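You operate a simulated robot arm through the tools that you are given. There is no shell and no other tool.

The job below is to be done with a simulated two-armed robot. You get a single attempt, and the scene is never put back.

JOB
Screw cap 26 tight onto the valve in the test block and stand the valve in Holds.
Fine: clamp for the work, free it after. Set down upright: valve.

It is judged by the outcome, as a careful person would: the job done as asked, and still so three seconds after it is handed in. It fails if anything else is knocked over, pushed out of place, dropped, spilled or broken. Lids that push on must go on centred and level and be pressed home; caps that screw on are set level and turned clockwise until they are tight.

ROBOT AND FRAMES
Two 7-joint arms with two-finger parallel grippers on one trunk that stands fixed in place. Base frame: the origin is at the foot of the trunk, x ahead of it, y to its left, z up. Units: m, degrees, N and s.
The left shoulder is at [0.057, 0.182, 1.164], the right one opposite. With the tool pointing down near the work surface each hand reaches from about 0.28 to 0.74 m from the base axis, measured 20 degrees to its own side. Payload 3.91 kg a hand.
The tool frame of a hand sits at the grasp point between the pads (the TCP): z along the fingers, y along the line on which they close. The tips reach 0.03 m beyond it. Largest opening 0.11 m; finger width 0.02, thickness 0.01; the body of the gripper, 0.048 by 0.112 m, starts 0.055 m behind the TCP.
Orientation is told as [roll, pitch, yaw] about the base's x, y, z axes, in that order, counted from this pose: with the fingers straight down and closing along the base's y, the tool's x points along the base's -x, its y along +y and its z along -z.

CONTROLS
- The arms move only by the tool send_rows. It takes "left_moves", "right_moves" or both (then of equal length, played together; a hand with none holds still); each is a list of rows, each an object of numbers (a shift or turn left out is 0, a gripper value left out holds the last): "dx", "dy", "dz": the shift along the tool's x, y, z in m; "wx", "wy", "wz": the turn, a rotation vector about the tool's x, y, z in degrees; "grip": the gripper command, from -1 (fully open) to 1 (shut), values between in proportion. In form: [{"dx": .., "dy": .., "dz": .., "wx": .., "wy": .., "wz": .., "grip": ..}, ...]. A call has 1 to 20 rows; each row is the pose to reach, as a shift and turn from the pose commanded when the call began, along the tool's axes at that moment. Rows are played at 5 a second. More than 0.05 m and 8.6 degrees between two rows, or a gripper value outside its range, and nothing of the call is played. A pose out of reach is approached as far as the arm can. The call stops where the force on the tool passes 40 N (or 10 N more than at its start, if that is more) or the arm is blocked; 0.2 s more then pass. The fingers move at their own pace (about 0.072 m/s each) and stop on an object; they squeeze with about 35 N. The grip force told is the motor's: it shows also when the fingers shut on nothing. Time passes only in rows, and 0.2 s behind the last, so rows that repeat a pose let the fingers close. It gives the time, the measured TCP pose, the force on the tool (base axes), the opening and the grip force at its end, in the units of the frame above (readings bear some noise), with the torque about the TCP (base axes, N m) and any sound that the robot's microphone picked up, and new pictures: "views" is both (left out), scene, wrist or none (wrist: the cameras of the hands that moved).
- Cameras (640 x 400 px; columns grow to the right, rows downward): "scene" is now at [0.1832, 0.0528, 1.3811]; the picture's right is [0.54, -0.84, 0.00], its down [-0.37, -0.24, -0.90] and it looks along [0.75, 0.49, -0.44] (base axes); focal length 240 px, centre (320, 200). "left" rides on the left gripper at [0.072, -0.017, -0.103] in its tool frame; the picture's right is [0.23, 0.97, 0.00], its down [-0.76, 0.18, -0.62] and it looks along [-0.61, 0.14, 0.78] (tool axes); focal length 222 px, centre (320, 200). "right" rides on the right gripper at [0.073, 0.017, -0.103] in its tool frame; the picture's right is [-0.23, 0.97, 0.00], its down [-0.76, -0.18, -0.62] and it looks along [-0.61, -0.14, 0.78] (tool axes); focal length 222 px, centre (320, 200).
- move_column(by): moves the trunk up (or, below 0, down) by that many m; the arms and the scene camera ride with it, the base frame stays. It gives what a move gives, with no picture.
- head_to(pan, tilt): turns the head with the scene camera to pan (to the left, within 80 degrees either way) and tilt (down, from -29 to 69), counted from straight ahead of the robot (the tilt from the chest, where the trunk bows). It gives what a move gives, and a new picture of the scene camera.
- locate(camera, pixels): for up to 12 pixels [column, row] of the newest picture of that camera ("zoom" is the newest enlarged one), the place [x, y, z] in the base frame of the surface seen there, good to about 0.002 m, but the place of the scene camera against the robot may be out by one fixed shift of up to 0.018 m in any direction. No time passes.
- enlarge(camera, box): a new picture of the part [left, top, right, bottom] of that camera's present view, enlarged. No time passes.
- job_done(): hands the job in; it is judged then, once.

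Unless the task says otherwise, let go and move clear before handing in.

The tools are called after ">>>" as a command line: name --argument value ..., lists and objects as JSON in quotes. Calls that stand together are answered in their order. send_rows: Moves the arms, as the interface text tells. Its arguments: {"type":"object","properties":{"left_moves":{"type":"array"},"right_moves":{"type":"array"},"views":{"type":"string","enum":["both","scene","wrist","none"]}},"required":[]} The other tools are called the same way: move_column (by) moves the trunk up or down; head_to (pan, tilt) turns the head that bears the scene camera; locate (camera, pixels) gives the place of the surface under pixels of a picture; enlarge (camera, box) takes an enlarged picture of a part of a camera's view; job_done () hands the job in.

At the start:

```text
time_s: 0.0
left_tcp_pos: [0.3557, 0.4596, 1.2034]
left_tool_rot: [0.1, -0.1, 0.1]
left_contact_force: [-1.3, 0.3, 0.5]
left_moment: [-0.01, 0.01, -0.02]
left_grip_width: 0.1102
left_gripper_force: 0.0
right_tcp_pos: [0.3648, 0.0111, 1.2591]
right_tool_rot: [0.1, 0.0, 0.0]
right_contact_force: [-0.1, 0.1, 1.1]
right_moment: [-0.01, 0.03, -0.01]
right_grip_width: 0.11
right_gripper_force: 0.0
trunk travel left (down, up): [-0.425, 0.089]
head pan, tilt (commanded): [33.0, 26.2]
```

scene: 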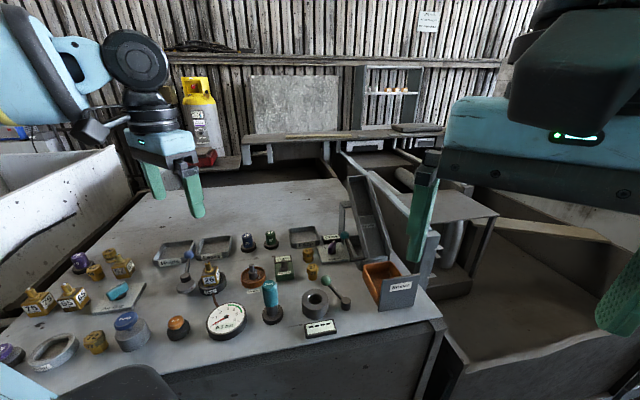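
right: 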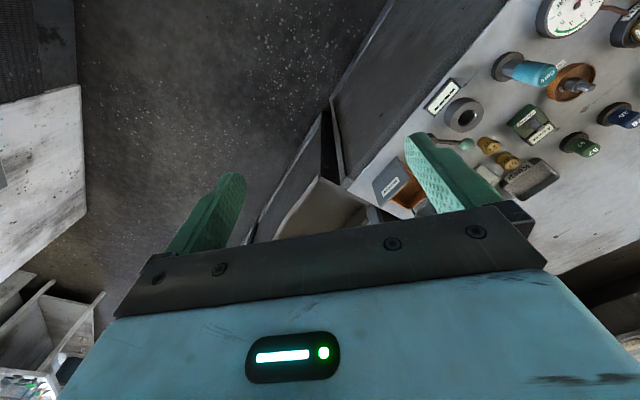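
left: 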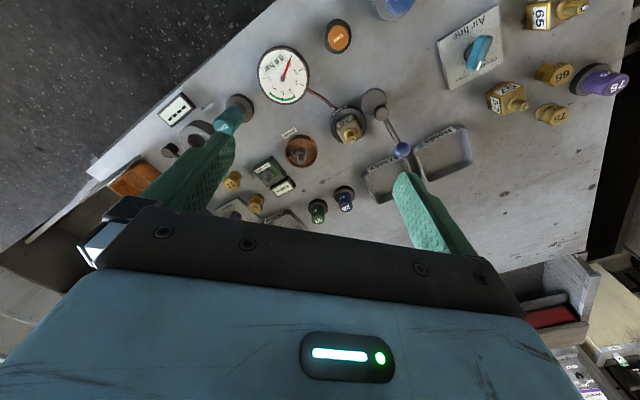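

The scene picture shows a bench with many parts: what looks like a test block with a valve near (210,280), a gauge at (226,318), and labelled trays. I'll enlarge several areas to read the labels.

>>> enlarge --camera "scene" --box '[150, 220, 270, 340]'

>>> enlarge --camera "scene" --box '[240, 180, 440, 345]'

>>> enlarge --camera "scene" --box '[0, 230, 200, 380]'

>>> enlarge --camera "left" --box '[230, 60, 480, 240]'

```text
3.33 times, centred on (210, 280) of scene
```

zoom: 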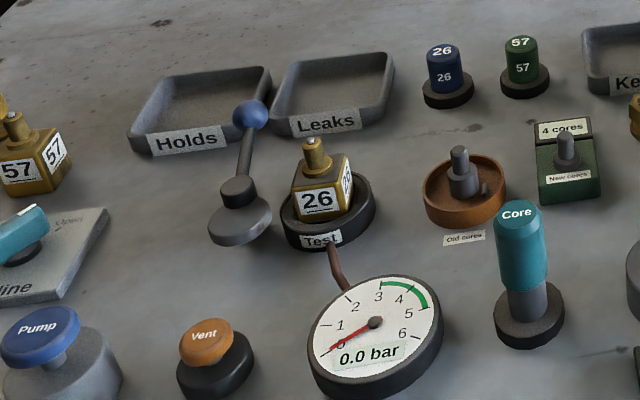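

```text
2.42 times, centred on (340, 262) of scene
```

zoom: 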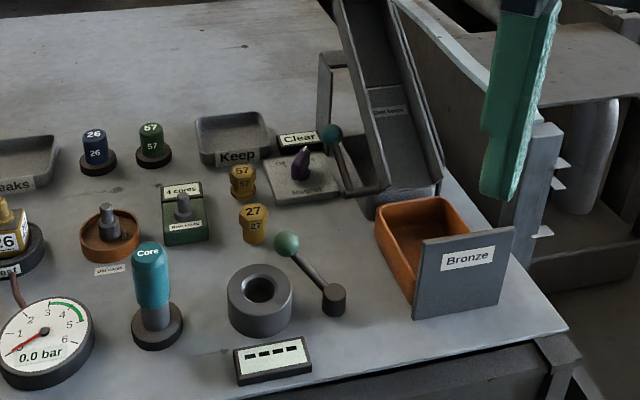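

```text
2.67 times, centred on (100, 305) of scene
```

zoom: 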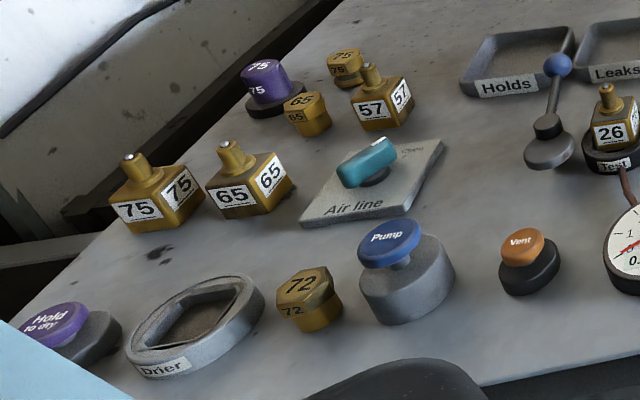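

```text
2.22 times, centred on (355, 150) of left
```

zoom: 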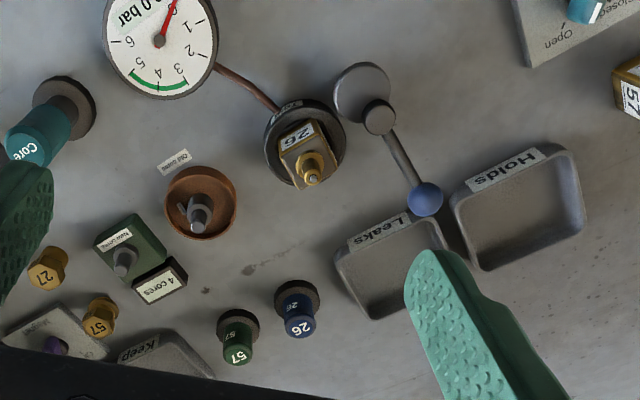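

The blue cap marked 26 stands on a dark stand next to green cap 57, valve 26 sits in the Test block, and a lever with a blue knob beside it looks like the clamp. I'll locate these points with both the scene and left wrist cameras to find the fixed offset.

>>> locate --camera "left" --pixels '[[345, 133], [349, 128], [344, 183], [346, 190], [403, 149], [380, 113], [375, 98], [390, 185], [440, 155], [318, 208], [370, 170], [338, 133]]'

>>> locate --camera "scene" --pixels '[[208, 266], [210, 283], [197, 241], [195, 256], [195, 262], [248, 236], [248, 247], [271, 235], [188, 245], [176, 248], [215, 245], [202, 275]]'

>>> enlarge --camera "left" --box '[300, 70, 420, 150]'

>>> enlarge --camera "scene" --box '[175, 225, 255, 305]'

```text
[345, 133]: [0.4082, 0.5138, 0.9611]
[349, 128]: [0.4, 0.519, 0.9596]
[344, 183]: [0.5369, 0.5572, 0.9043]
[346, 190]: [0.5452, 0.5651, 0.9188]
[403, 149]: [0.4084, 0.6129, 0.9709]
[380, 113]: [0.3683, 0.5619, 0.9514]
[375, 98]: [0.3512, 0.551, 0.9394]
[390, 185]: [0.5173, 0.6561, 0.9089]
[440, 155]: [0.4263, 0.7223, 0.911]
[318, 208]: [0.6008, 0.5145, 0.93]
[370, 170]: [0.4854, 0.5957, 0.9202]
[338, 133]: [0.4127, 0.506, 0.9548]
```

```text
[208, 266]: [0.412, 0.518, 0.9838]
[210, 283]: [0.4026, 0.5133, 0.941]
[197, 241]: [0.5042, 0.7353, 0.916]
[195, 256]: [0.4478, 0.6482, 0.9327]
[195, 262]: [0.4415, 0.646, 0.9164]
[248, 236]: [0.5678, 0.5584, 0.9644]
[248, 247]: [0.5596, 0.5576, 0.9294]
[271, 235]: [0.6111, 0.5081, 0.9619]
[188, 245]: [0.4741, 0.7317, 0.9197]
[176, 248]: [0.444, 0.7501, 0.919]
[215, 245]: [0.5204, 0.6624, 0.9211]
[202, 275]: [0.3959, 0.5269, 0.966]
```

```text
5.00 times, centred on (360, 110) of left
```

zoom: 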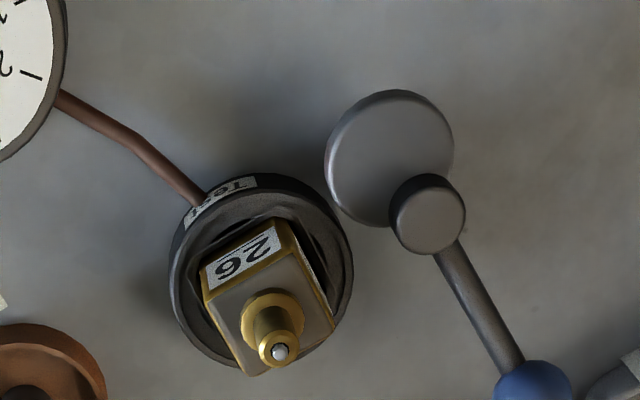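

```text
5.00 times, centred on (215, 265) of scene
```

zoom: 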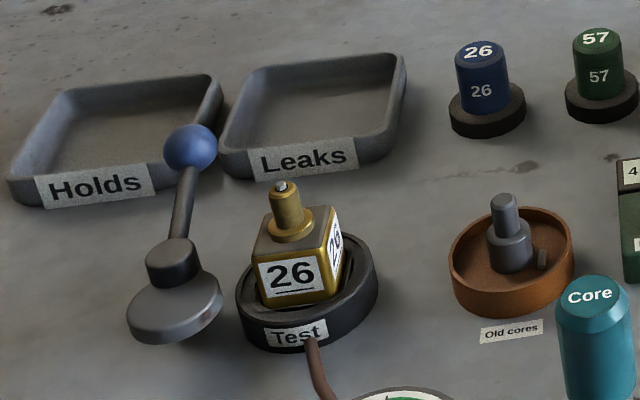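

From the left wrist camera the valve stem is near (0.41, 0.52) and the clamp hub near (0.37, 0.56), with an eccentric disc and its ball near (0.41, 0.61, 0.97). Cap 26 is near (0.55, 0.57). I'll bring the left hand lower, above the test block, for a better look.

>>> send_rows --left_moves '[{"dx": 0.015, "dy": 0.027, "dz": 0.02}, {"dx": 0.03, "dy": 0.054, "dz": 0.04}, {"dx": 0.045, "dy": 0.08, "dz": 0.06}, {"dx": 0.045, "dy": 0.08, "dz": 0.07}, {"dx": 0.045, "dy": 0.08, "dz": 0.07}]' --views "both"

```text
time_s: 1.2
left_tcp_pos: [0.3108, 0.5402, 1.1331]
left_tool_rot: [0.0, 0.0, 0.1]
left_contact_force: [-0.6, -0.9, -0.6]
left_moment: [0.01, 0.01, 0.01]
left_grip_width: 0.1099
left_gripper_force: 0.1
right_tcp_pos: [0.365, 0.0119, 1.2609]
right_tool_rot: [0.1, -0.1, -0.1]
right_contact_force: [0.3, -0.1, -0.2]
right_moment: [-0.03, -0.01, 0.0]
right_grip_width: 0.1098
right_gripper_force: 0.0
trunk travel left (down, up): [-0.425, 0.089]
head pan, tilt (commanded): [33.0, 26.2]
```

scene: 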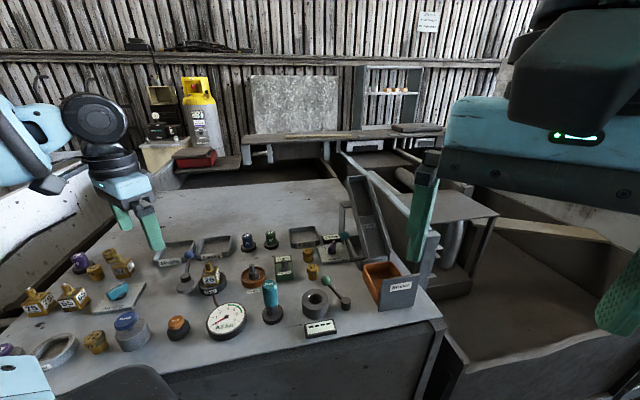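
left: 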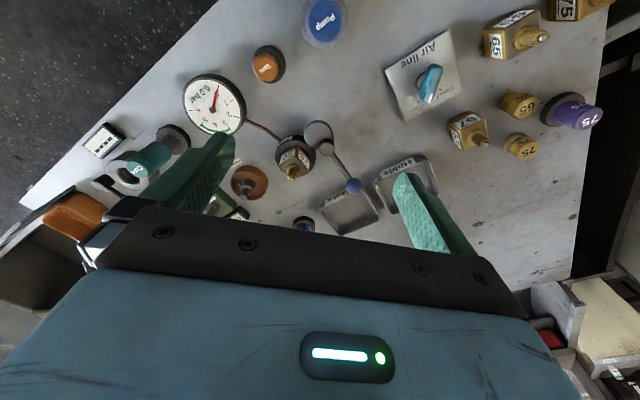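

The left wrist picture now shows the test block at (293,158), clamp hub (325,148) and ball (353,185). I'll enlarge it and locate precise features.

>>> enlarge --camera "left" --box '[260, 110, 388, 190]'

>>> enlarge --camera "scene" --box '[170, 235, 250, 305]'

```text
5.00 times, centred on (324, 150) of left
```

zoom: 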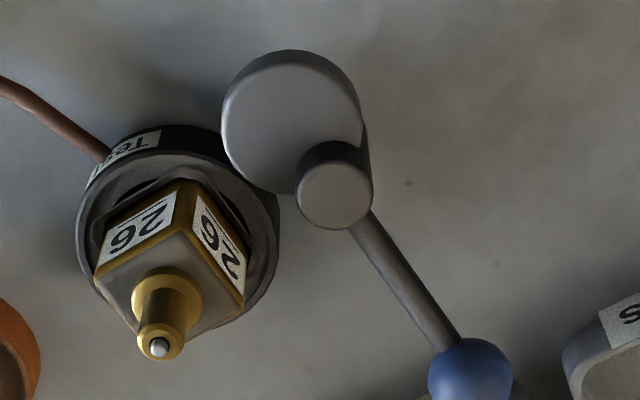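

```text
5.71 times, centred on (210, 270) of scene
```

zoom: 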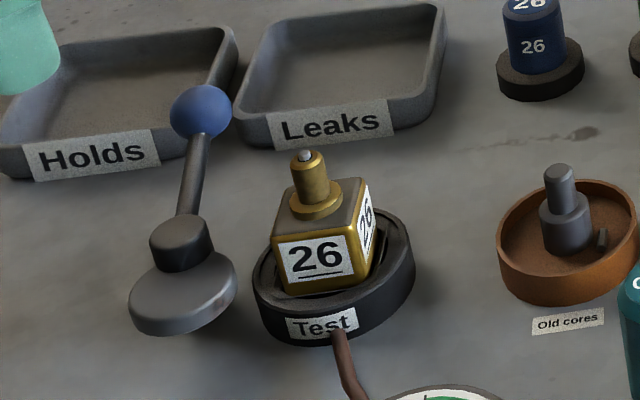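

I'll measure these features precisely with the left wrist camera, and the same ones in the scene camera to get the offset.

>>> locate --camera "left" --pixels '[[292, 179.5], [326.6, 148.5], [330, 155], [316, 130], [307, 122], [323, 124], [354, 184], [342, 166], [336, 157], [281, 166], [295.5, 156.5], [307.5, 171]]'

>>> locate --camera "scene" --pixels '[[208, 262.5], [202, 279], [205, 255], [201, 276.5], [201, 287], [196, 290], [268, 238], [266, 243], [210, 267.5], [205, 270], [214, 274], [218, 267]]'

>>> locate --camera "left" --pixels '[[278, 145], [290, 137], [310, 150], [315, 155], [277, 155], [300, 163], [289, 166], [300, 172], [352, 177], [360, 186], [347, 187], [354, 192]]'

```text
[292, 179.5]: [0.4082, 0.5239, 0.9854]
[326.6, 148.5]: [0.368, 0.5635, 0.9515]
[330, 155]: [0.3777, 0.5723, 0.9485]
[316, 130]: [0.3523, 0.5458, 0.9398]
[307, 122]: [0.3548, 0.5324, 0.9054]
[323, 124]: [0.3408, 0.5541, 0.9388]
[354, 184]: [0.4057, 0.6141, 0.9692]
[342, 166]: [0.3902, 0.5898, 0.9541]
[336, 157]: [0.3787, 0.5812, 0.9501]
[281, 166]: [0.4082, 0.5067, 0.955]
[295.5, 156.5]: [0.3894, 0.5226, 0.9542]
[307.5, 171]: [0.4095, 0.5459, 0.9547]
```

```text
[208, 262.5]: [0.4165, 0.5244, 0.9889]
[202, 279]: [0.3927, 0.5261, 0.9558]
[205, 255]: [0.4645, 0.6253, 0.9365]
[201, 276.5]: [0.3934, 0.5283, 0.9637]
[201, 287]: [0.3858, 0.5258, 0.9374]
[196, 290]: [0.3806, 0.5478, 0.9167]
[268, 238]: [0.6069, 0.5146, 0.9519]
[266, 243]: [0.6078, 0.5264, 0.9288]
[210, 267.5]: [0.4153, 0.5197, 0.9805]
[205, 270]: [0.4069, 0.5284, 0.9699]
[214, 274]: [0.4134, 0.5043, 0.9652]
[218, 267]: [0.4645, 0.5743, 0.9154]
```

```text
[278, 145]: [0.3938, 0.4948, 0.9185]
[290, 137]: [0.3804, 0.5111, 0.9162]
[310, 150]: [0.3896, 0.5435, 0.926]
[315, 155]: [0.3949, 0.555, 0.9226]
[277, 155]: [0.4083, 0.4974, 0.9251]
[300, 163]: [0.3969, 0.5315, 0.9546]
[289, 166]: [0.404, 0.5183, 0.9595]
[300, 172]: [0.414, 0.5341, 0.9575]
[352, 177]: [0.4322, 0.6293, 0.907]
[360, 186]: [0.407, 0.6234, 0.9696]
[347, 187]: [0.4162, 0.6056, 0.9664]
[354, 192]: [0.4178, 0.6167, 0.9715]
```

Table height is about 0.905. The valve body top is at 0.955, centred near (0.409, 0.526), and its side face points at the clamp hub (0.368, 0.563). The eccentric disc is turned away, so the clamp is open, and swinging the lever counter-clockwise about 85° should clamp it. I'll close the left fingers and go above the clockwise side of the ball.

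>>> send_rows --left_moves '[{"dx": -0.025, "dy": 0.011, "dz": 0.0, "wz": 7.6, "grip": 1}, {"dx": -0.05, "dy": 0.022, "dz": 0.0, "wz": 15.2, "grip": 1}, {"dx": -0.075, "dy": 0.033, "dz": 0.0, "wz": 22.8, "grip": 1}, {"dx": -0.1, "dy": 0.045, "dz": 0.0, "wz": 30.4, "grip": 1}, {"dx": -0.126, "dy": 0.056, "dz": 0.0, "wz": 38, "grip": 1}, {"dx": -0.126, "dy": 0.056, "dz": 0.03, "wz": 38, "grip": 1}, {"dx": -0.126, "dy": 0.056, "dz": 0.03, "wz": 38, "grip": 1}]' --views "both"

```text
time_s: 2.8
left_tcp_pos: [0.4389, 0.5953, 1.1021]
left_tool_rot: [0.1, 0.0, -37.9]
left_contact_force: [0.3, 0.2, -1.0]
left_moment: [0.0, 0.0, -0.01]
left_grip_width: 0.0001
left_gripper_force: 34.8
right_tcp_pos: [0.3653, 0.0101, 1.2595]
right_tool_rot: [0.1, -0.1, -0.1]
right_contact_force: [-0.7, 0.0, 0.5]
right_moment: [0.04, 0.02, 0.0]
right_grip_width: 0.1102
right_gripper_force: 0.1
trunk travel left (down, up): [-0.425, 0.089]
head pan, tilt (commanded): [33.0, 26.2]
```

scene: 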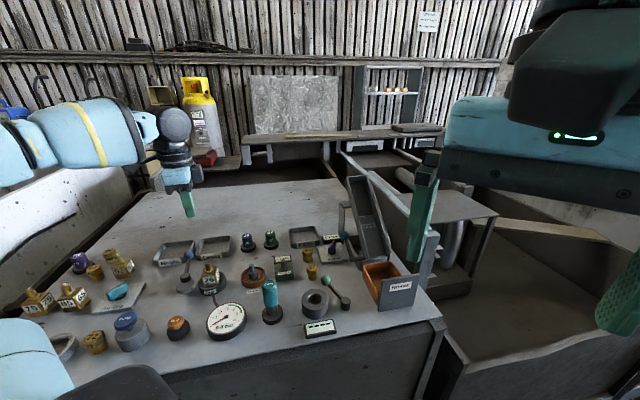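
left: 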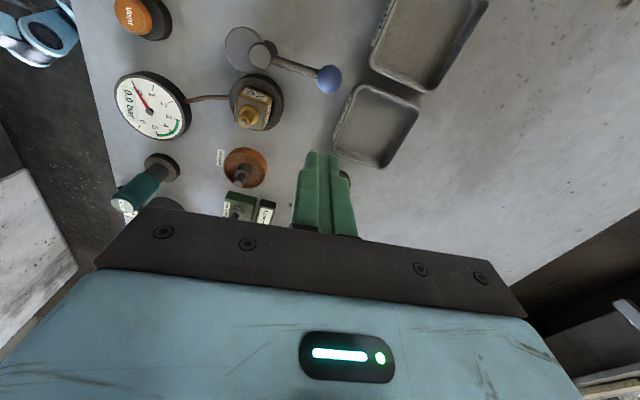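

The view is clear: ball at (329,79), hub (260,54), disc (243,48), stem tip (246,117), and both trays. I'll measure them and the tray corners from here.

>>> enlarge --camera "left" --box '[210, 10, 370, 150]'

>>> locate --camera "left" --pixels '[[329, 79], [336, 79], [322, 79], [329, 89], [260, 54], [240, 45], [246, 117], [375, 70], [425, 88], [388, 0], [420, 40], [350, 125]]'

```text
2.86 times, centred on (290, 80) of left
```

zoom: 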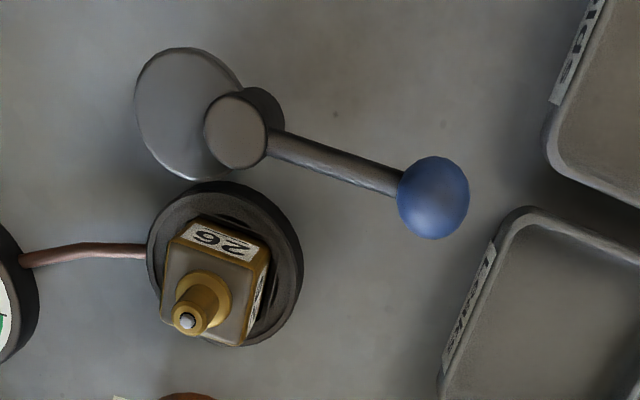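

```text
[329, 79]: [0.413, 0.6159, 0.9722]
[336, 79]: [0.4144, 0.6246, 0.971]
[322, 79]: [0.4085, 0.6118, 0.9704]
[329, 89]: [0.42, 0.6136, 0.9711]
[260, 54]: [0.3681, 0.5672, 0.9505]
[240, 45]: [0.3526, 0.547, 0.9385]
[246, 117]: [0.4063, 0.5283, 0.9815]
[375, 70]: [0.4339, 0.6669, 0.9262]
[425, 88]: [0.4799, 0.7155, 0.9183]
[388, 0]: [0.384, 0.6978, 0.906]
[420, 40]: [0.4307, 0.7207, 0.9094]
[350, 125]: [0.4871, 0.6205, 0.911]
```

The ball centre is about (0.4135, 0.6165, 0.960), with the lever at about 48° and 0.069 m from the hub. I'll descend straight down beside it on its clockwise side.

>>> send_rows --left_moves '[{"dx": -0.003, "dz": 0.04, "grip": 1}, {"dx": -0.003, "dz": 0.08, "grip": 1}, {"dx": -0.003, "dz": 0.11, "grip": 1}, {"dx": -0.003, "dz": 0.135, "grip": 1}, {"dx": -0.003, "dz": 0.135, "grip": 1}]' --views "both"

```text
time_s: 4.0
left_tcp_pos: [0.4387, 0.5954, 0.9672]
left_tool_rot: [0.0, 0.0, -37.9]
left_contact_force: [-0.3, -0.1, 1.0]
left_moment: [-0.02, 0.02, 0.01]
left_grip_width: 0.0001
left_gripper_force: 34.4
right_tcp_pos: [0.3654, 0.0114, 1.2597]
right_tool_rot: [0.1, -0.1, -0.1]
right_contact_force: [-1.0, 0.1, 1.4]
right_moment: [0.0, 0.03, -0.03]
right_grip_width: 0.11
right_gripper_force: 0.0
trunk travel left (down, up): [-0.425, 0.089]
head pan, tilt (commanded): [33.0, 26.2]
```

scene: 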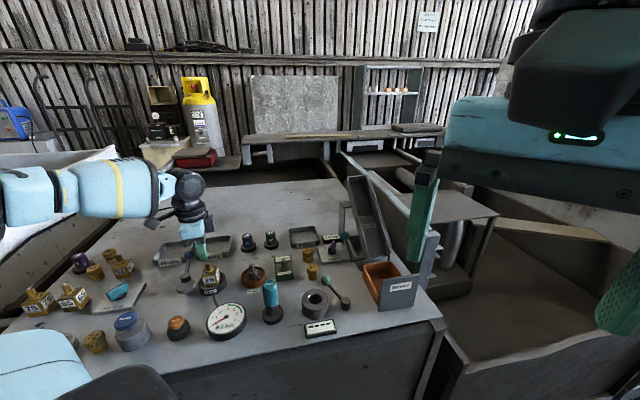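
left: 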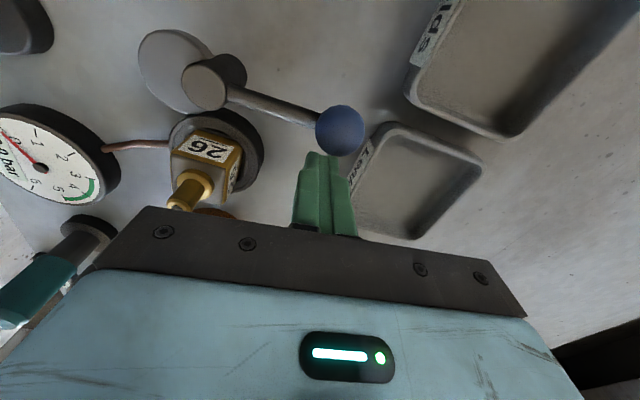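

The finger post sits next to the ball, seen at (341,130). I'll check the exact ball position before pushing.

>>> locate --camera "left" --pixels '[[341, 130], [341, 118], [330, 130], [352, 130], [205, 88], [315, 160], [290, 107], [175, 65], [190, 192], [327, 157]]'

>>> enlarge --camera "left" --box '[130, 20, 400, 220]'

```text
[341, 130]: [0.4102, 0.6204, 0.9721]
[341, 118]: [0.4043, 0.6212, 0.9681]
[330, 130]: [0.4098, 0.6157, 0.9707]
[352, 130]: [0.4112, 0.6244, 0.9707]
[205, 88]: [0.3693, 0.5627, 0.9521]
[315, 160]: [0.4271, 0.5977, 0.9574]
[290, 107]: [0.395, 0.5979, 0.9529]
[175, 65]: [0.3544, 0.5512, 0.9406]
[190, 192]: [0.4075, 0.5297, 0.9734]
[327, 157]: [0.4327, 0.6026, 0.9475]
```

```text
2.00 times, centred on (265, 120) of left
```

zoom: 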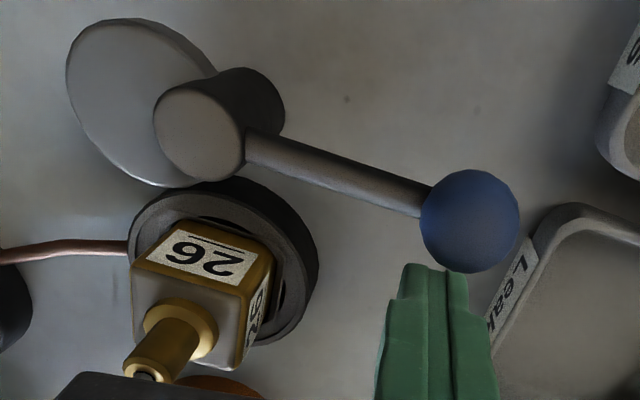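

The ball centre is about (0.4145, 0.619, 0.961) and the lever is at about 50°. I'll push the lever counter-clockwise along its arc to about 100°, then look.

>>> send_rows --left_moves '[{"dx": 0.0117, "dy": 0.003, "wz": 0, "grip": 1}, {"dx": 0.018, "dy": 0.0049, "wz": -3, "grip": 1}, {"dx": 0.0243, "dy": 0.0062, "wz": -8, "grip": 1}, {"dx": 0.0309, "dy": 0.0068, "wz": -13, "grip": 1}, {"dx": 0.0374, "dy": 0.0071, "wz": -18, "grip": 1}, {"dx": 0.0439, "dy": 0.0067, "wz": -23, "grip": 1}, {"dx": 0.0503, "dy": 0.0058, "wz": -28, "grip": 1}, {"dx": 0.0567, "dy": 0.0044, "wz": -33, "grip": 1}, {"dx": 0.0629, "dy": 0.0023, "wz": -38, "grip": 1}, {"dx": 0.0688, "dy": -0.0002, "wz": -43, "grip": 1}, {"dx": 0.0745, "dy": -0.0034, "wz": -48, "grip": 1}]' --views "both"

```text
time_s: 6.4
left_tcp_pos: [0.3791, 0.6372, 0.9683]
left_tool_rot: [0.0, -0.2, 10.3]
left_contact_force: [0.1, -0.7, 0.0]
left_moment: [0.02, -0.01, 0.03]
left_grip_width: 0.0
left_gripper_force: 35.0
right_tcp_pos: [0.3651, 0.0118, 1.2595]
right_tool_rot: [0.1, -0.1, 0.0]
right_contact_force: [-0.3, 0.4, -0.1]
right_moment: [-0.01, -0.01, -0.04]
right_grip_width: 0.1097
right_gripper_force: 0.1
trunk travel left (down, up): [-0.425, 0.089]
head pan, tilt (commanded): [33.0, 26.2]
```

scene: 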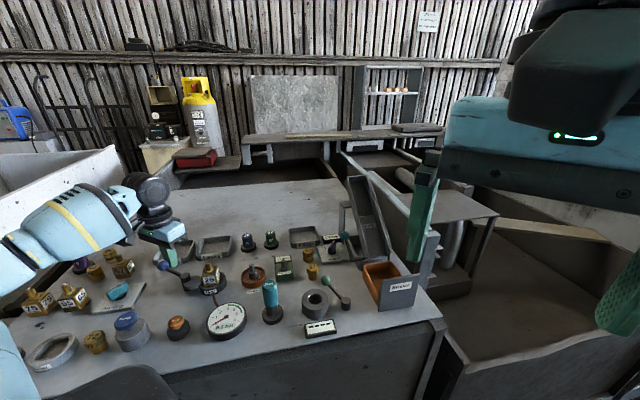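
left: 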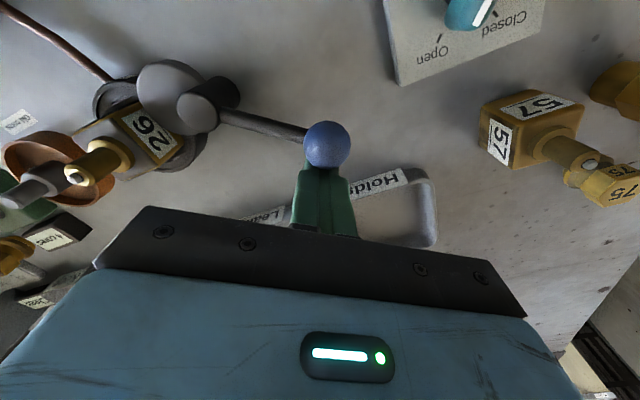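

The lever turned freely and the disc is now swinging in towards the valve body at (150,130). I'll continue the arc slowly towards 130°.

>>> send_rows --left_moves '[{"dx": 0.007, "dy": 0.0018, "wz": -5, "grip": 1}, {"dx": 0.0138, "dy": 0.0043, "wz": -10, "grip": 1}, {"dx": 0.0204, "dy": 0.0049, "wz": -15, "grip": 1}, {"dx": 0.0269, "dy": 0.0049, "wz": -20, "grip": 1}, {"dx": 0.0334, "dy": 0.0043, "wz": -25, "grip": 1}, {"dx": 0.0398, "dy": 0.0032, "wz": -30, "grip": 1}]' --views "wrist"

```text
time_s: 7.8
left_tcp_pos: [0.3407, 0.6345, 0.9674]
left_tool_rot: [0.0, 0.0, 40.3]
left_contact_force: [7.3, 5.5, 1.1]
left_moment: [0.1, 0.0, 0.07]
left_grip_width: 0.0
left_gripper_force: 34.6
right_tcp_pos: [0.367, 0.0128, 1.2588]
right_tool_rot: [0.1, 0.1, -0.1]
right_contact_force: [0.3, 0.1, 0.2]
right_moment: [0.0, -0.02, 0.03]
right_grip_width: 0.11
right_gripper_force: 0.0
trunk travel left (down, up): [-0.425, 0.089]
head pan, tilt (commanded): [33.0, 26.2]
```

left: 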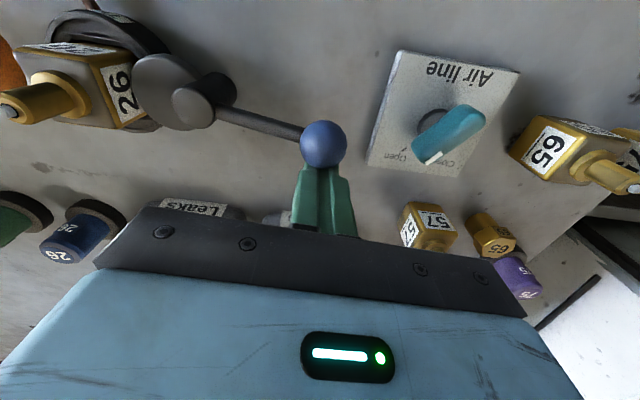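

Resistance has started, with about 9 N pushing back, so the disc is now meeting the valve face. I'll keep pushing in small steps until it stops firmly.

>>> send_rows --left_moves '[{"dx": 0.0025, "dy": 0.0007, "wz": -2, "grip": 1}, {"dx": 0.005, "dy": 0.0013, "wz": -4, "grip": 1}, {"dx": 0.0076, "dy": 0.0019, "wz": -6, "grip": 1}, {"dx": 0.0102, "dy": 0.0023, "wz": -8, "grip": 1}, {"dx": 0.0128, "dy": 0.0027, "wz": -10, "grip": 1}, {"dx": 0.0154, "dy": 0.003, "wz": -12, "grip": 1}]' --views "both"

```text
time_s: 8.5
left_tcp_pos: [0.3379, 0.6345, 0.9684]
left_tool_rot: [-0.4, -1.2, 44.9]
left_contact_force: [22.2, 14.9, -4.5]
left_moment: [0.09, -0.35, 0.1]
left_grip_width: 0.0
left_gripper_force: 35.1
right_tcp_pos: [0.3669, 0.014, 1.2583]
right_tool_rot: [0.0, 0.1, 0.0]
right_contact_force: [-0.2, -0.1, -0.7]
right_moment: [-0.04, -0.02, 0.0]
right_grip_width: 0.11
right_gripper_force: 0.1
trunk travel left (down, up): [-0.425, 0.089]
head pan, tilt (commanded): [33.0, 26.2]
stopped in row 3 (left hand): the force on the tool passed its limit at 42 N (the readings are from after the stop); the commanded pose is now the measured one
```

scene: 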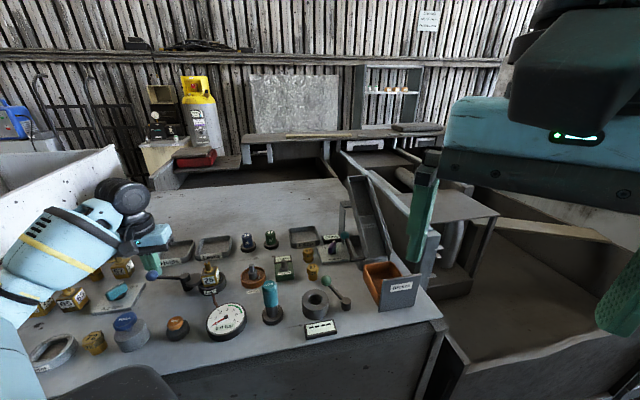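
left: 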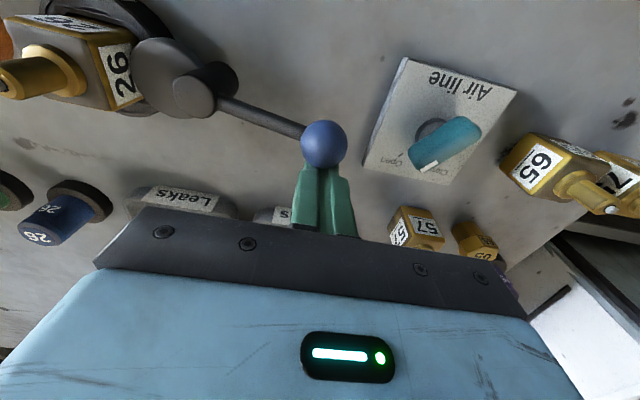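

The lever stopped firmly at 42 N, so the disc is pressed against the valve body. I'll back off, rise, and look at the clamp and valve from above.

>>> send_rows --left_moves '[{"dx": -0.01, "grip": 1}, {"dx": -0.02, "grip": 1}, {"dx": -0.02, "dz": -0.04, "grip": 1}, {"dx": -0.02, "dz": -0.08, "grip": 1}, {"dx": -0.02, "dz": -0.12, "grip": 1}, {"dx": -0.02, "dz": -0.16, "grip": 1}, {"dx": -0.02, "dz": -0.16, "grip": 1}]' --views "both"

```text
time_s: 10.1
left_tcp_pos: [0.3463, 0.6474, 1.1144]
left_tool_rot: [-0.3, -0.9, 44.9]
left_contact_force: [-0.1, -0.2, -1.0]
left_moment: [0.01, 0.02, -0.02]
left_grip_width: 0.0
left_gripper_force: 34.8
left hand out of reach, approached as far as the arm can: row 6, 7
right_tcp_pos: [0.3641, 0.0128, 1.2581]
right_tool_rot: [0.0, 0.0, -0.1]
right_contact_force: [0.8, -0.4, -0.5]
right_moment: [-0.02, 0.0, 0.03]
right_grip_width: 0.1102
right_gripper_force: 0.0
trunk travel left (down, up): [-0.425, 0.089]
head pan, tilt (commanded): [33.0, 26.2]
```

scene: 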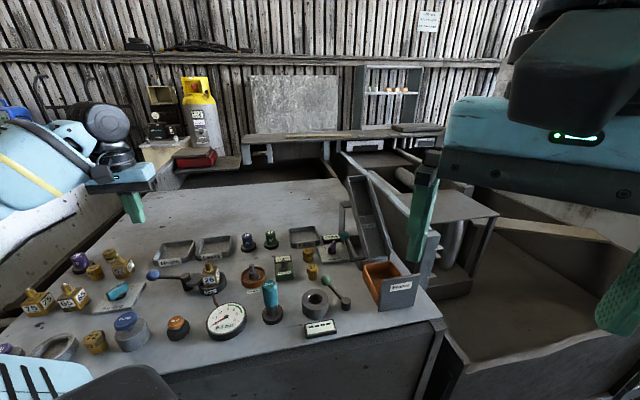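
left: 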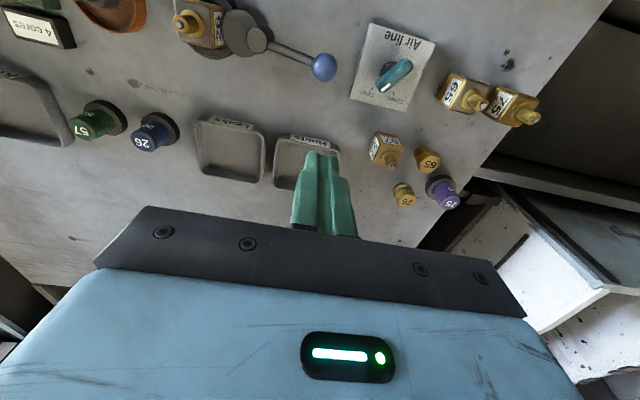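

The disc now appears against the valve at (215,30). I'll enlarge this and measure the cap and trays from here.

>>> enlarge --camera "left" --box '[160, 0, 350, 110]'

>>> enlarge --camera "scene" --box '[140, 225, 290, 325]'

>>> locate --camera "left" --pixels '[[325, 67], [255, 40], [232, 32], [184, 25], [158, 122], [145, 142], [198, 120], [263, 127], [206, 170], [262, 180], [278, 145], [338, 148]]'

```text
3.37 times, centred on (255, 55) of left
```

zoom: 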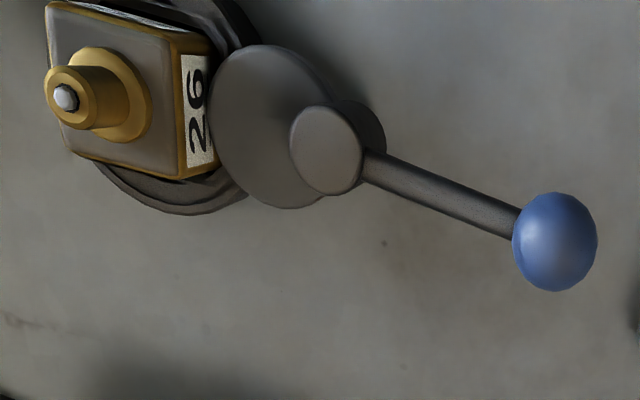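

```text
4.00 times, centred on (215, 275) of scene
```

zoom: 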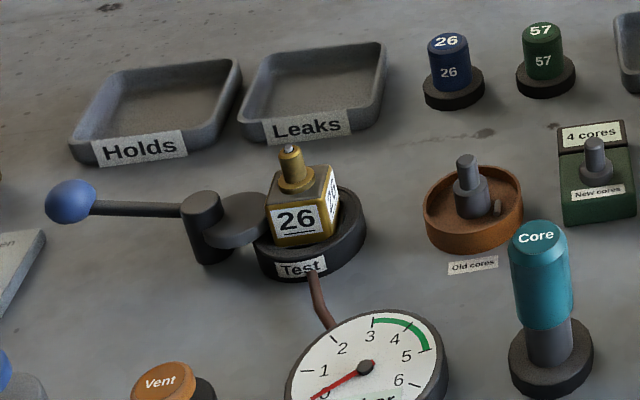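

```text
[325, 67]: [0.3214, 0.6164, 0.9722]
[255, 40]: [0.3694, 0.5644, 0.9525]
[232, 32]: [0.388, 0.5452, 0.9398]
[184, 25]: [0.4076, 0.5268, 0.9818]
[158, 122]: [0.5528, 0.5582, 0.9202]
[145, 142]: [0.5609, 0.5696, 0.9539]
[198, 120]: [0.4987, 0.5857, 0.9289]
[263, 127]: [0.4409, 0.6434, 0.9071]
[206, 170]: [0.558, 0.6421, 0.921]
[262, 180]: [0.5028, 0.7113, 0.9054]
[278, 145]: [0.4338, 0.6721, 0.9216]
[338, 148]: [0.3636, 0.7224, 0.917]
```

The clamp is closed: the disc bears on the side of valve 26, which still stands upright at (0.408, 0.527). Now I'll move above cap 26 at about (0.558, 0.568), turning the hand counter-clockwise for a good clockwise range and partly opening the fingers.

>>> send_rows --left_moves '[{"dx": -0.015, "dy": -0.034, "dz": 0.0, "wx": -0.4, "wy": 1.2, "wz": -8, "grip": -0.09}, {"dx": -0.031, "dy": -0.068, "dz": 0.0, "wx": -0.4, "wy": 1.2, "wz": -16, "grip": -0.09}, {"dx": -0.047, "dy": -0.103, "dz": 0.01, "wx": -0.4, "wy": 1.2, "wz": -24, "grip": -0.09}, {"dx": -0.063, "dy": -0.137, "dz": 0.02, "wx": -0.4, "wy": 1.2, "wz": -32, "grip": -0.09}, {"dx": -0.079, "dy": -0.171, "dz": 0.04, "wx": -0.4, "wy": 1.2, "wz": -40, "grip": -0.09}, {"dx": -0.094, "dy": -0.2056, "dz": 0.06, "wx": -0.4, "wy": 1.2, "wz": -45, "grip": -0.09}, {"dx": -0.094, "dy": -0.2056, "dz": 0.06, "wx": -0.4, "wy": 1.2, "wz": -45, "grip": -0.09}]' --views "both"

```text
time_s: 11.7
left_tcp_pos: [0.5598, 0.5678, 1.0571]
left_tool_rot: [-0.1, 0.4, 89.9]
left_contact_force: [-0.3, 0.2, 0.7]
left_moment: [-0.01, 0.0, -0.06]
left_grip_width: 0.0602
left_gripper_force: 0.1
right_tcp_pos: [0.3638, 0.0124, 1.26]
right_tool_rot: [0.2, -0.2, -0.1]
right_contact_force: [-0.2, -0.2, 0.3]
right_moment: [-0.01, -0.04, 0.02]
right_grip_width: 0.1099
right_gripper_force: 0.1
trunk travel left (down, up): [-0.425, 0.089]
head pan, tilt (commanded): [33.0, 26.2]
```

scene: 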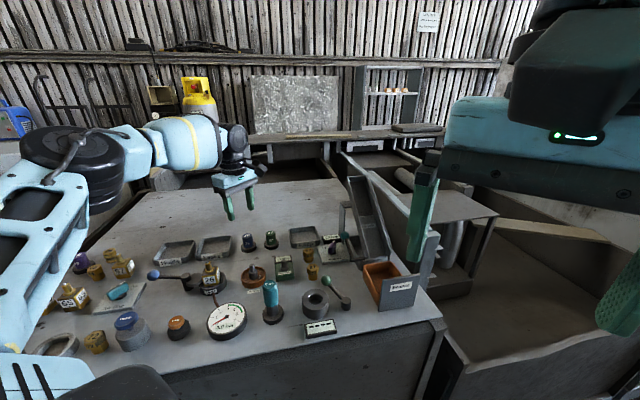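
left: 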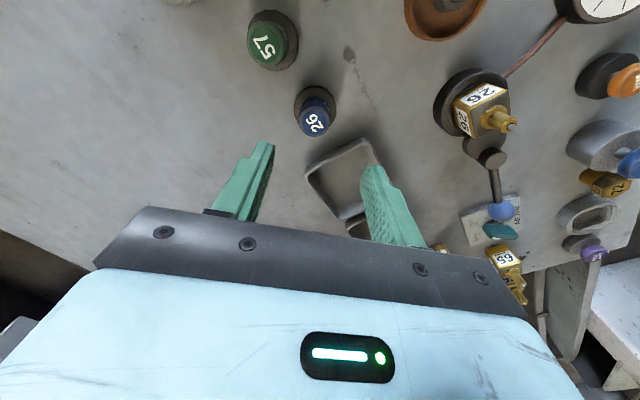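

Cap 26 is visible at (313,120), almost under the hand at yaw 90. I'll measure its top and rim.

>>> enlarge --camera "left" --box '[270, 70, 366, 150]'

>>> locate --camera "left" --pixels '[[312, 124], [302, 124], [324, 124], [312, 133], [313, 114], [303, 112], [324, 110], [313, 98], [297, 105], [334, 103], [313, 91], [306, 120]]'

```text
5.00 times, centred on (318, 110) of left
```

zoom: 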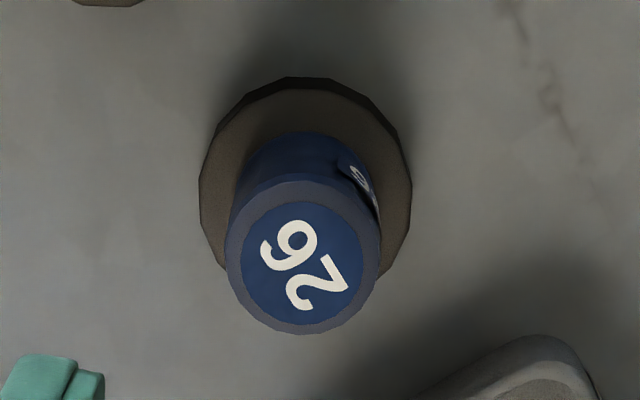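

```text
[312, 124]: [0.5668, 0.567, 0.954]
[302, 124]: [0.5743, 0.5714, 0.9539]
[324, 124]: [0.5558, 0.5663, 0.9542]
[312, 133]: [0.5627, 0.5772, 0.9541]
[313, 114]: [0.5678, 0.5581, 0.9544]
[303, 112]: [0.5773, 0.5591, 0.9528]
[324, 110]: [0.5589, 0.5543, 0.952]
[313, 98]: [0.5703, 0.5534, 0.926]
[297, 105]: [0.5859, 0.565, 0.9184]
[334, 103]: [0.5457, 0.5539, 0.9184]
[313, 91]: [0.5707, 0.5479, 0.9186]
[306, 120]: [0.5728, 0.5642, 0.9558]
```

I'll measure the cap's centre more precisely with symmetric points on its top.

>>> locate --camera "left" --pixels '[[314.6, 121.6], [303.6, 121.6], [325.6, 121.6], [314.6, 111.4], [314.6, 132], [307, 114], [322, 114], [307, 129], [322, 129], [310, 121.6], [319, 121.6], [314.6, 117]]'

```text
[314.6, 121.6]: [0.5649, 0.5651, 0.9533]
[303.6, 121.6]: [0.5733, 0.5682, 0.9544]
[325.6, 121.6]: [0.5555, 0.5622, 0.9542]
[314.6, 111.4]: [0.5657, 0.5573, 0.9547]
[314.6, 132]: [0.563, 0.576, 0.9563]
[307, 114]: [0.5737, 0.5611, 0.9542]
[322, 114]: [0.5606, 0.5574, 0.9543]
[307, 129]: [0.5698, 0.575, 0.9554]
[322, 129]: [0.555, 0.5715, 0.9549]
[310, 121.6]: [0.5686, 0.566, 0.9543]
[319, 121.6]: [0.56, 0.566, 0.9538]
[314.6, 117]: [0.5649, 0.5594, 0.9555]
```

The cap centre is about (0.5645, 0.566), with its top at 0.954. I'll try turning further counter-clockwise to yaw 135 for more screwing range and centre over the cap.

>>> send_rows --left_moves '[{"dx": 0.0018, "dy": -0.0047, "wx": -0.1, "wy": -0.4, "wz": -8, "grip": -0.09}, {"dx": 0.0018, "dy": -0.0047, "wx": -0.1, "wy": -0.4, "wz": -16, "grip": -0.09}, {"dx": 0.0018, "dy": -0.0047, "wx": -0.1, "wy": -0.4, "wz": -24, "grip": -0.09}, {"dx": 0.0018, "dy": -0.0047, "wx": -0.1, "wy": -0.4, "wz": -32, "grip": -0.09}, {"dx": 0.0018, "dy": -0.0047, "wx": -0.1, "wy": -0.4, "wz": -40, "grip": -0.09}, {"dx": 0.0018, "dy": -0.0047, "wx": -0.1, "wy": -0.4, "wz": -45, "grip": -0.09}, {"dx": 0.0018, "dy": -0.0047, "wx": -0.1, "wy": -0.4, "wz": -45, "grip": -0.09}]' --views "wrist"

```text
time_s: 13.3
left_tcp_pos: [0.5648, 0.5662, 1.0557]
left_tool_rot: [0.3, 0.0, 134.9]
left_contact_force: [0.9, 0.8, 0.5]
left_moment: [0.02, 0.03, 0.01]
left_grip_width: 0.06
left_gripper_force: 0.1
right_tcp_pos: [0.365, 0.0112, 1.2593]
right_tool_rot: [0.2, 0.0, -0.1]
right_contact_force: [0.5, 0.5, -0.4]
right_moment: [0.05, -0.01, 0.0]
right_grip_width: 0.1099
right_gripper_force: 0.1
trunk travel left (down, up): [-0.425, 0.089]
head pan, tilt (commanded): [33.0, 26.2]
```

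left: 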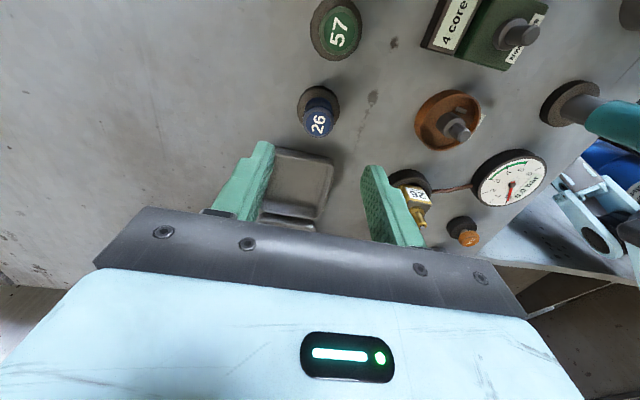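

Yaw 135 is reachable, and the cap shows at (318,122), nearly on the tool axis. I'll enlarge to check centring.

>>> enlarge --camera "left" --box '[270, 80, 366, 140]'

>>> locate --camera "left" --pixels '[[318, 124], [308, 124], [328, 124], [318, 114], [318, 133], [311, 117], [325, 117], [311, 131], [325, 131], [313, 124], [323, 124], [318, 119]]'

```text
6.67 times, centred on (318, 110) of left
```

zoom: 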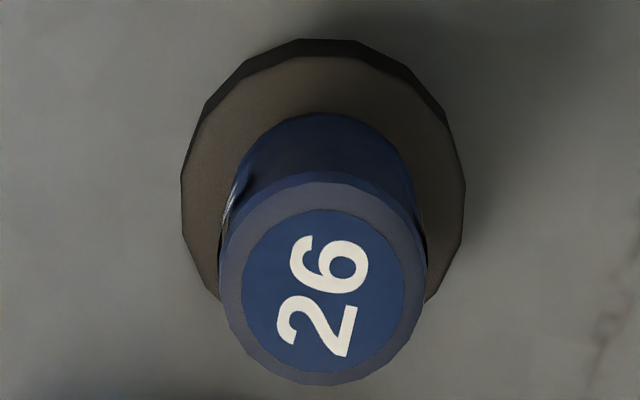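

```text
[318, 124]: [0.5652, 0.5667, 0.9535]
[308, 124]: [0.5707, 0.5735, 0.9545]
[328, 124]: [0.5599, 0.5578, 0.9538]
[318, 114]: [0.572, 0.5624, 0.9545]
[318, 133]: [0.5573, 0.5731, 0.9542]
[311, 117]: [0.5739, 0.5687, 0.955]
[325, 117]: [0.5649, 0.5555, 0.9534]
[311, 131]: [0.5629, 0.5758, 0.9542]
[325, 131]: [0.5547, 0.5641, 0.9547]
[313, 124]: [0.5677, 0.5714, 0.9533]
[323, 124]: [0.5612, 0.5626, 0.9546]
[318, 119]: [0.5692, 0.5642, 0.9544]
```

The cap is within about 2 mm of the tool axis. I'll descend most of the way and re-check the centring up close.

>>> send_rows --left_moves '[{"dx": 0.001, "dz": 0.025, "grip": -0.09}, {"dx": 0.001, "dz": 0.05, "grip": -0.09}, {"dx": 0.001, "dz": 0.068, "grip": -0.09}, {"dx": 0.001, "dz": 0.068, "grip": -0.09}]' --views "wrist"

```text
time_s: 14.3
left_tcp_pos: [0.5629, 0.5638, 0.9885]
left_tool_rot: [0.3, -0.2, 134.8]
left_contact_force: [0.2, 1.2, -0.1]
left_moment: [-0.01, -0.02, -0.02]
left_grip_width: 0.0602
left_gripper_force: 0.1
right_tcp_pos: [0.364, 0.0113, 1.2591]
right_tool_rot: [0.1, 0.0, -0.2]
right_contact_force: [0.1, 0.2, -0.1]
right_moment: [0.0, -0.02, 0.01]
right_grip_width: 0.1098
right_gripper_force: 0.0
trunk travel left (down, up): [-0.425, 0.089]
head pan, tilt (commanded): [33.0, 26.2]
```

left: 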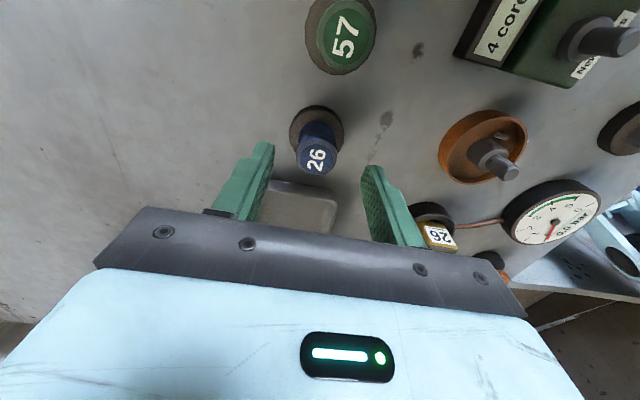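

The cap is between the fingers now, with its top at about (317,158). I'll enlarge to find its centre relative to the fingers.

>>> enlarge --camera "left" --box '[200, 90, 440, 240]'

>>> locate --camera "left" --pixels '[[317, 158], [307, 158], [327, 158], [317, 148], [317, 168], [310, 151], [324, 151], [310, 165], [324, 165], [270, 150], [365, 172], [250, 190]]'

```text
2.67 times, centred on (320, 165) of left
```

zoom: 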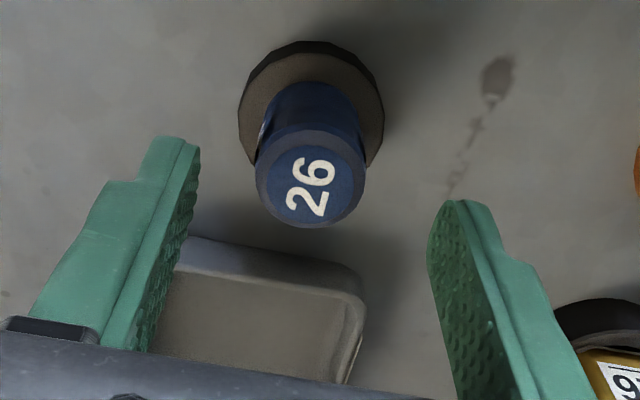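

```text
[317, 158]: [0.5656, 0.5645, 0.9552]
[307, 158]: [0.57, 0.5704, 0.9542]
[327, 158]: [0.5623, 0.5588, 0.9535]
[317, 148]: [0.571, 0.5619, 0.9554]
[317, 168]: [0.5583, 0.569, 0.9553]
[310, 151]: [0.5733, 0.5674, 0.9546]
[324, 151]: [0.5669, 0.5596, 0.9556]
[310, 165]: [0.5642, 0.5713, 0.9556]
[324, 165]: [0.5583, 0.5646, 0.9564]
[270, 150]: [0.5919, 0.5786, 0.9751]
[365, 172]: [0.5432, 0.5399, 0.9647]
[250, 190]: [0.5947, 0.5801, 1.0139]
```

The cap is offset by about +1.4 mm in tool x and -3 mm in tool y. I'll correct for that, descend to grip height just above the stand, and close on the cap.

>>> send_rows --left_moves '[{"dx": 0.0014, "dy": -0.003, "dz": 0.01, "wx": 0.2, "wy": 0.1, "grip": -0.09}, {"dx": 0.0014, "dy": -0.003, "dz": 0.02, "wx": 0.2, "wy": 0.1, "grip": -0.09}, {"dx": 0.0014, "dy": -0.003, "dz": 0.032, "wx": 0.2, "wy": 0.1, "grip": -0.09}, {"dx": 0.0014, "dy": -0.003, "dz": 0.032, "wx": 0.2, "wy": 0.1, "grip": -0.09}]' --views "wrist"

```text
time_s: 15.3
left_tcp_pos: [0.5668, 0.5653, 0.9581]
left_tool_rot: [0.1, 0.0, 134.8]
left_contact_force: [-0.5, 0.2, -0.1]
left_moment: [-0.02, 0.03, -0.02]
left_grip_width: 0.0601
left_gripper_force: 0.1
right_tcp_pos: [0.3662, 0.0104, 1.2594]
right_tool_rot: [0.1, 0.0, 0.0]
right_contact_force: [-0.1, -0.6, -0.7]
right_moment: [0.03, -0.03, -0.02]
right_grip_width: 0.1099
right_gripper_force: 0.0
trunk travel left (down, up): [-0.425, 0.089]
head pan, tilt (commanded): [33.0, 26.2]
```

left: 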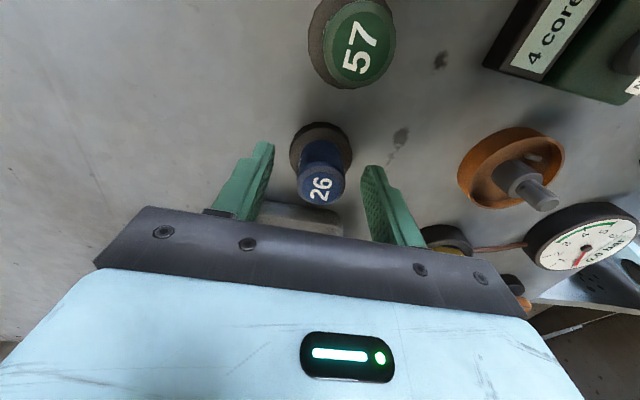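

The cap is centred at (321,184) between the fingers, tips about 9 mm above the stand. I'll close on it.

>>> send_rows --left_moves '[{"dz": 0.002, "grip": -0.09}, {"dz": 0.002, "grip": 0.4}, {"dz": 0.002, "grip": 1}, {"dz": 0.002, "grip": 1}, {"dz": 0.002, "grip": 1}]' --views "both"

```text
time_s: 16.5
left_tcp_pos: [0.5666, 0.5653, 0.954]
left_tool_rot: [0.1, 0.1, 134.8]
left_contact_force: [0.0, -0.1, -0.6]
left_moment: [0.03, -0.01, 0.01]
left_grip_width: 0.0286
left_gripper_force: 34.8
right_tcp_pos: [0.3653, 0.0109, 1.2593]
right_tool_rot: [0.0, 0.0, 0.0]
right_contact_force: [0.1, 0.2, -0.3]
right_moment: [-0.01, 0.01, 0.02]
right_grip_width: 0.11
right_gripper_force: 0.0
trunk travel left (down, up): [-0.425, 0.089]
head pan, tilt (commanded): [33.0, 26.2]
```

scene: 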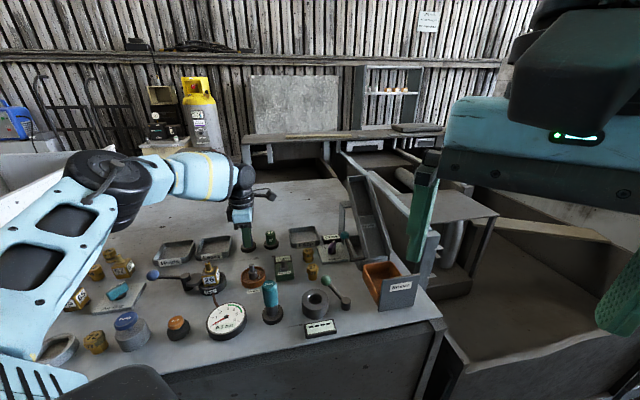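
left: 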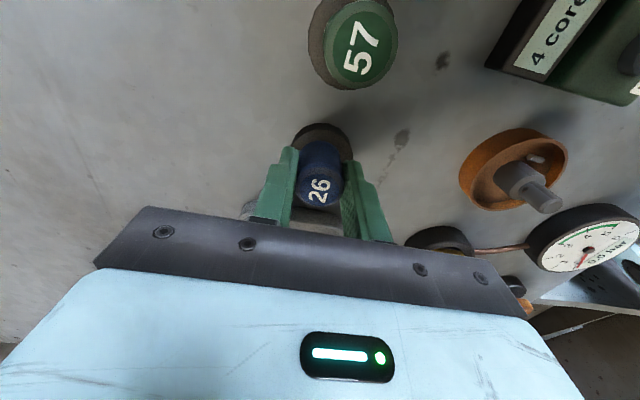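

The fingers hold the cap with an opening of 28.6 mm. I'll lift gently straight up.

>>> send_rows --left_moves '[{"dz": -0.01, "grip": 1}, {"dz": -0.02, "grip": 1}, {"dz": -0.04, "grip": 1}, {"dz": -0.065, "grip": 1}, {"dz": -0.09, "grip": 1}, {"dz": -0.09, "grip": 1}]' --views "both"

```text
time_s: 17.9
left_tcp_pos: [0.5688, 0.5652, 1.0451]
left_tool_rot: [0.1, 0.1, 134.8]
left_contact_force: [0.6, -0.2, 0.4]
left_moment: [-0.02, 0.0, 0.02]
left_grip_width: 0.0287
left_gripper_force: 34.9
right_tcp_pos: [0.3654, 0.0111, 1.2587]
right_tool_rot: [0.1, 0.0, -0.1]
right_contact_force: [1.0, -0.2, 0.7]
right_moment: [0.0, -0.01, 0.0]
right_grip_width: 0.1101
right_gripper_force: 0.1
trunk travel left (down, up): [-0.425, 0.089]
head pan, tilt (commanded): [33.0, 26.2]
```

scene: 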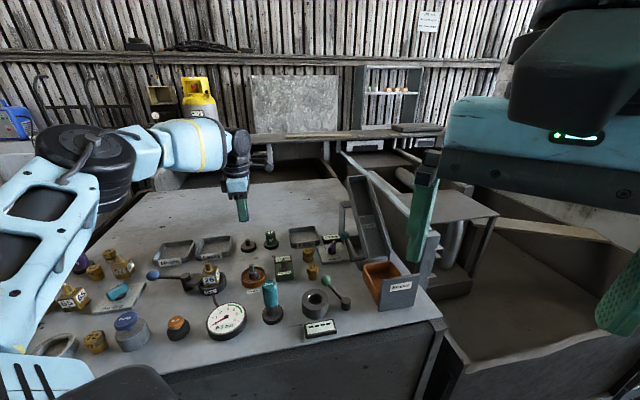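
left: 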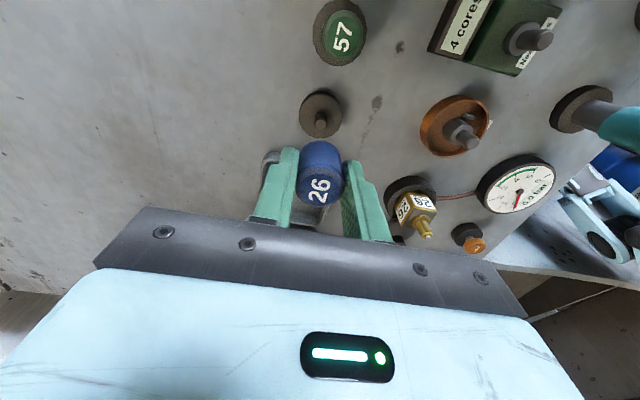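

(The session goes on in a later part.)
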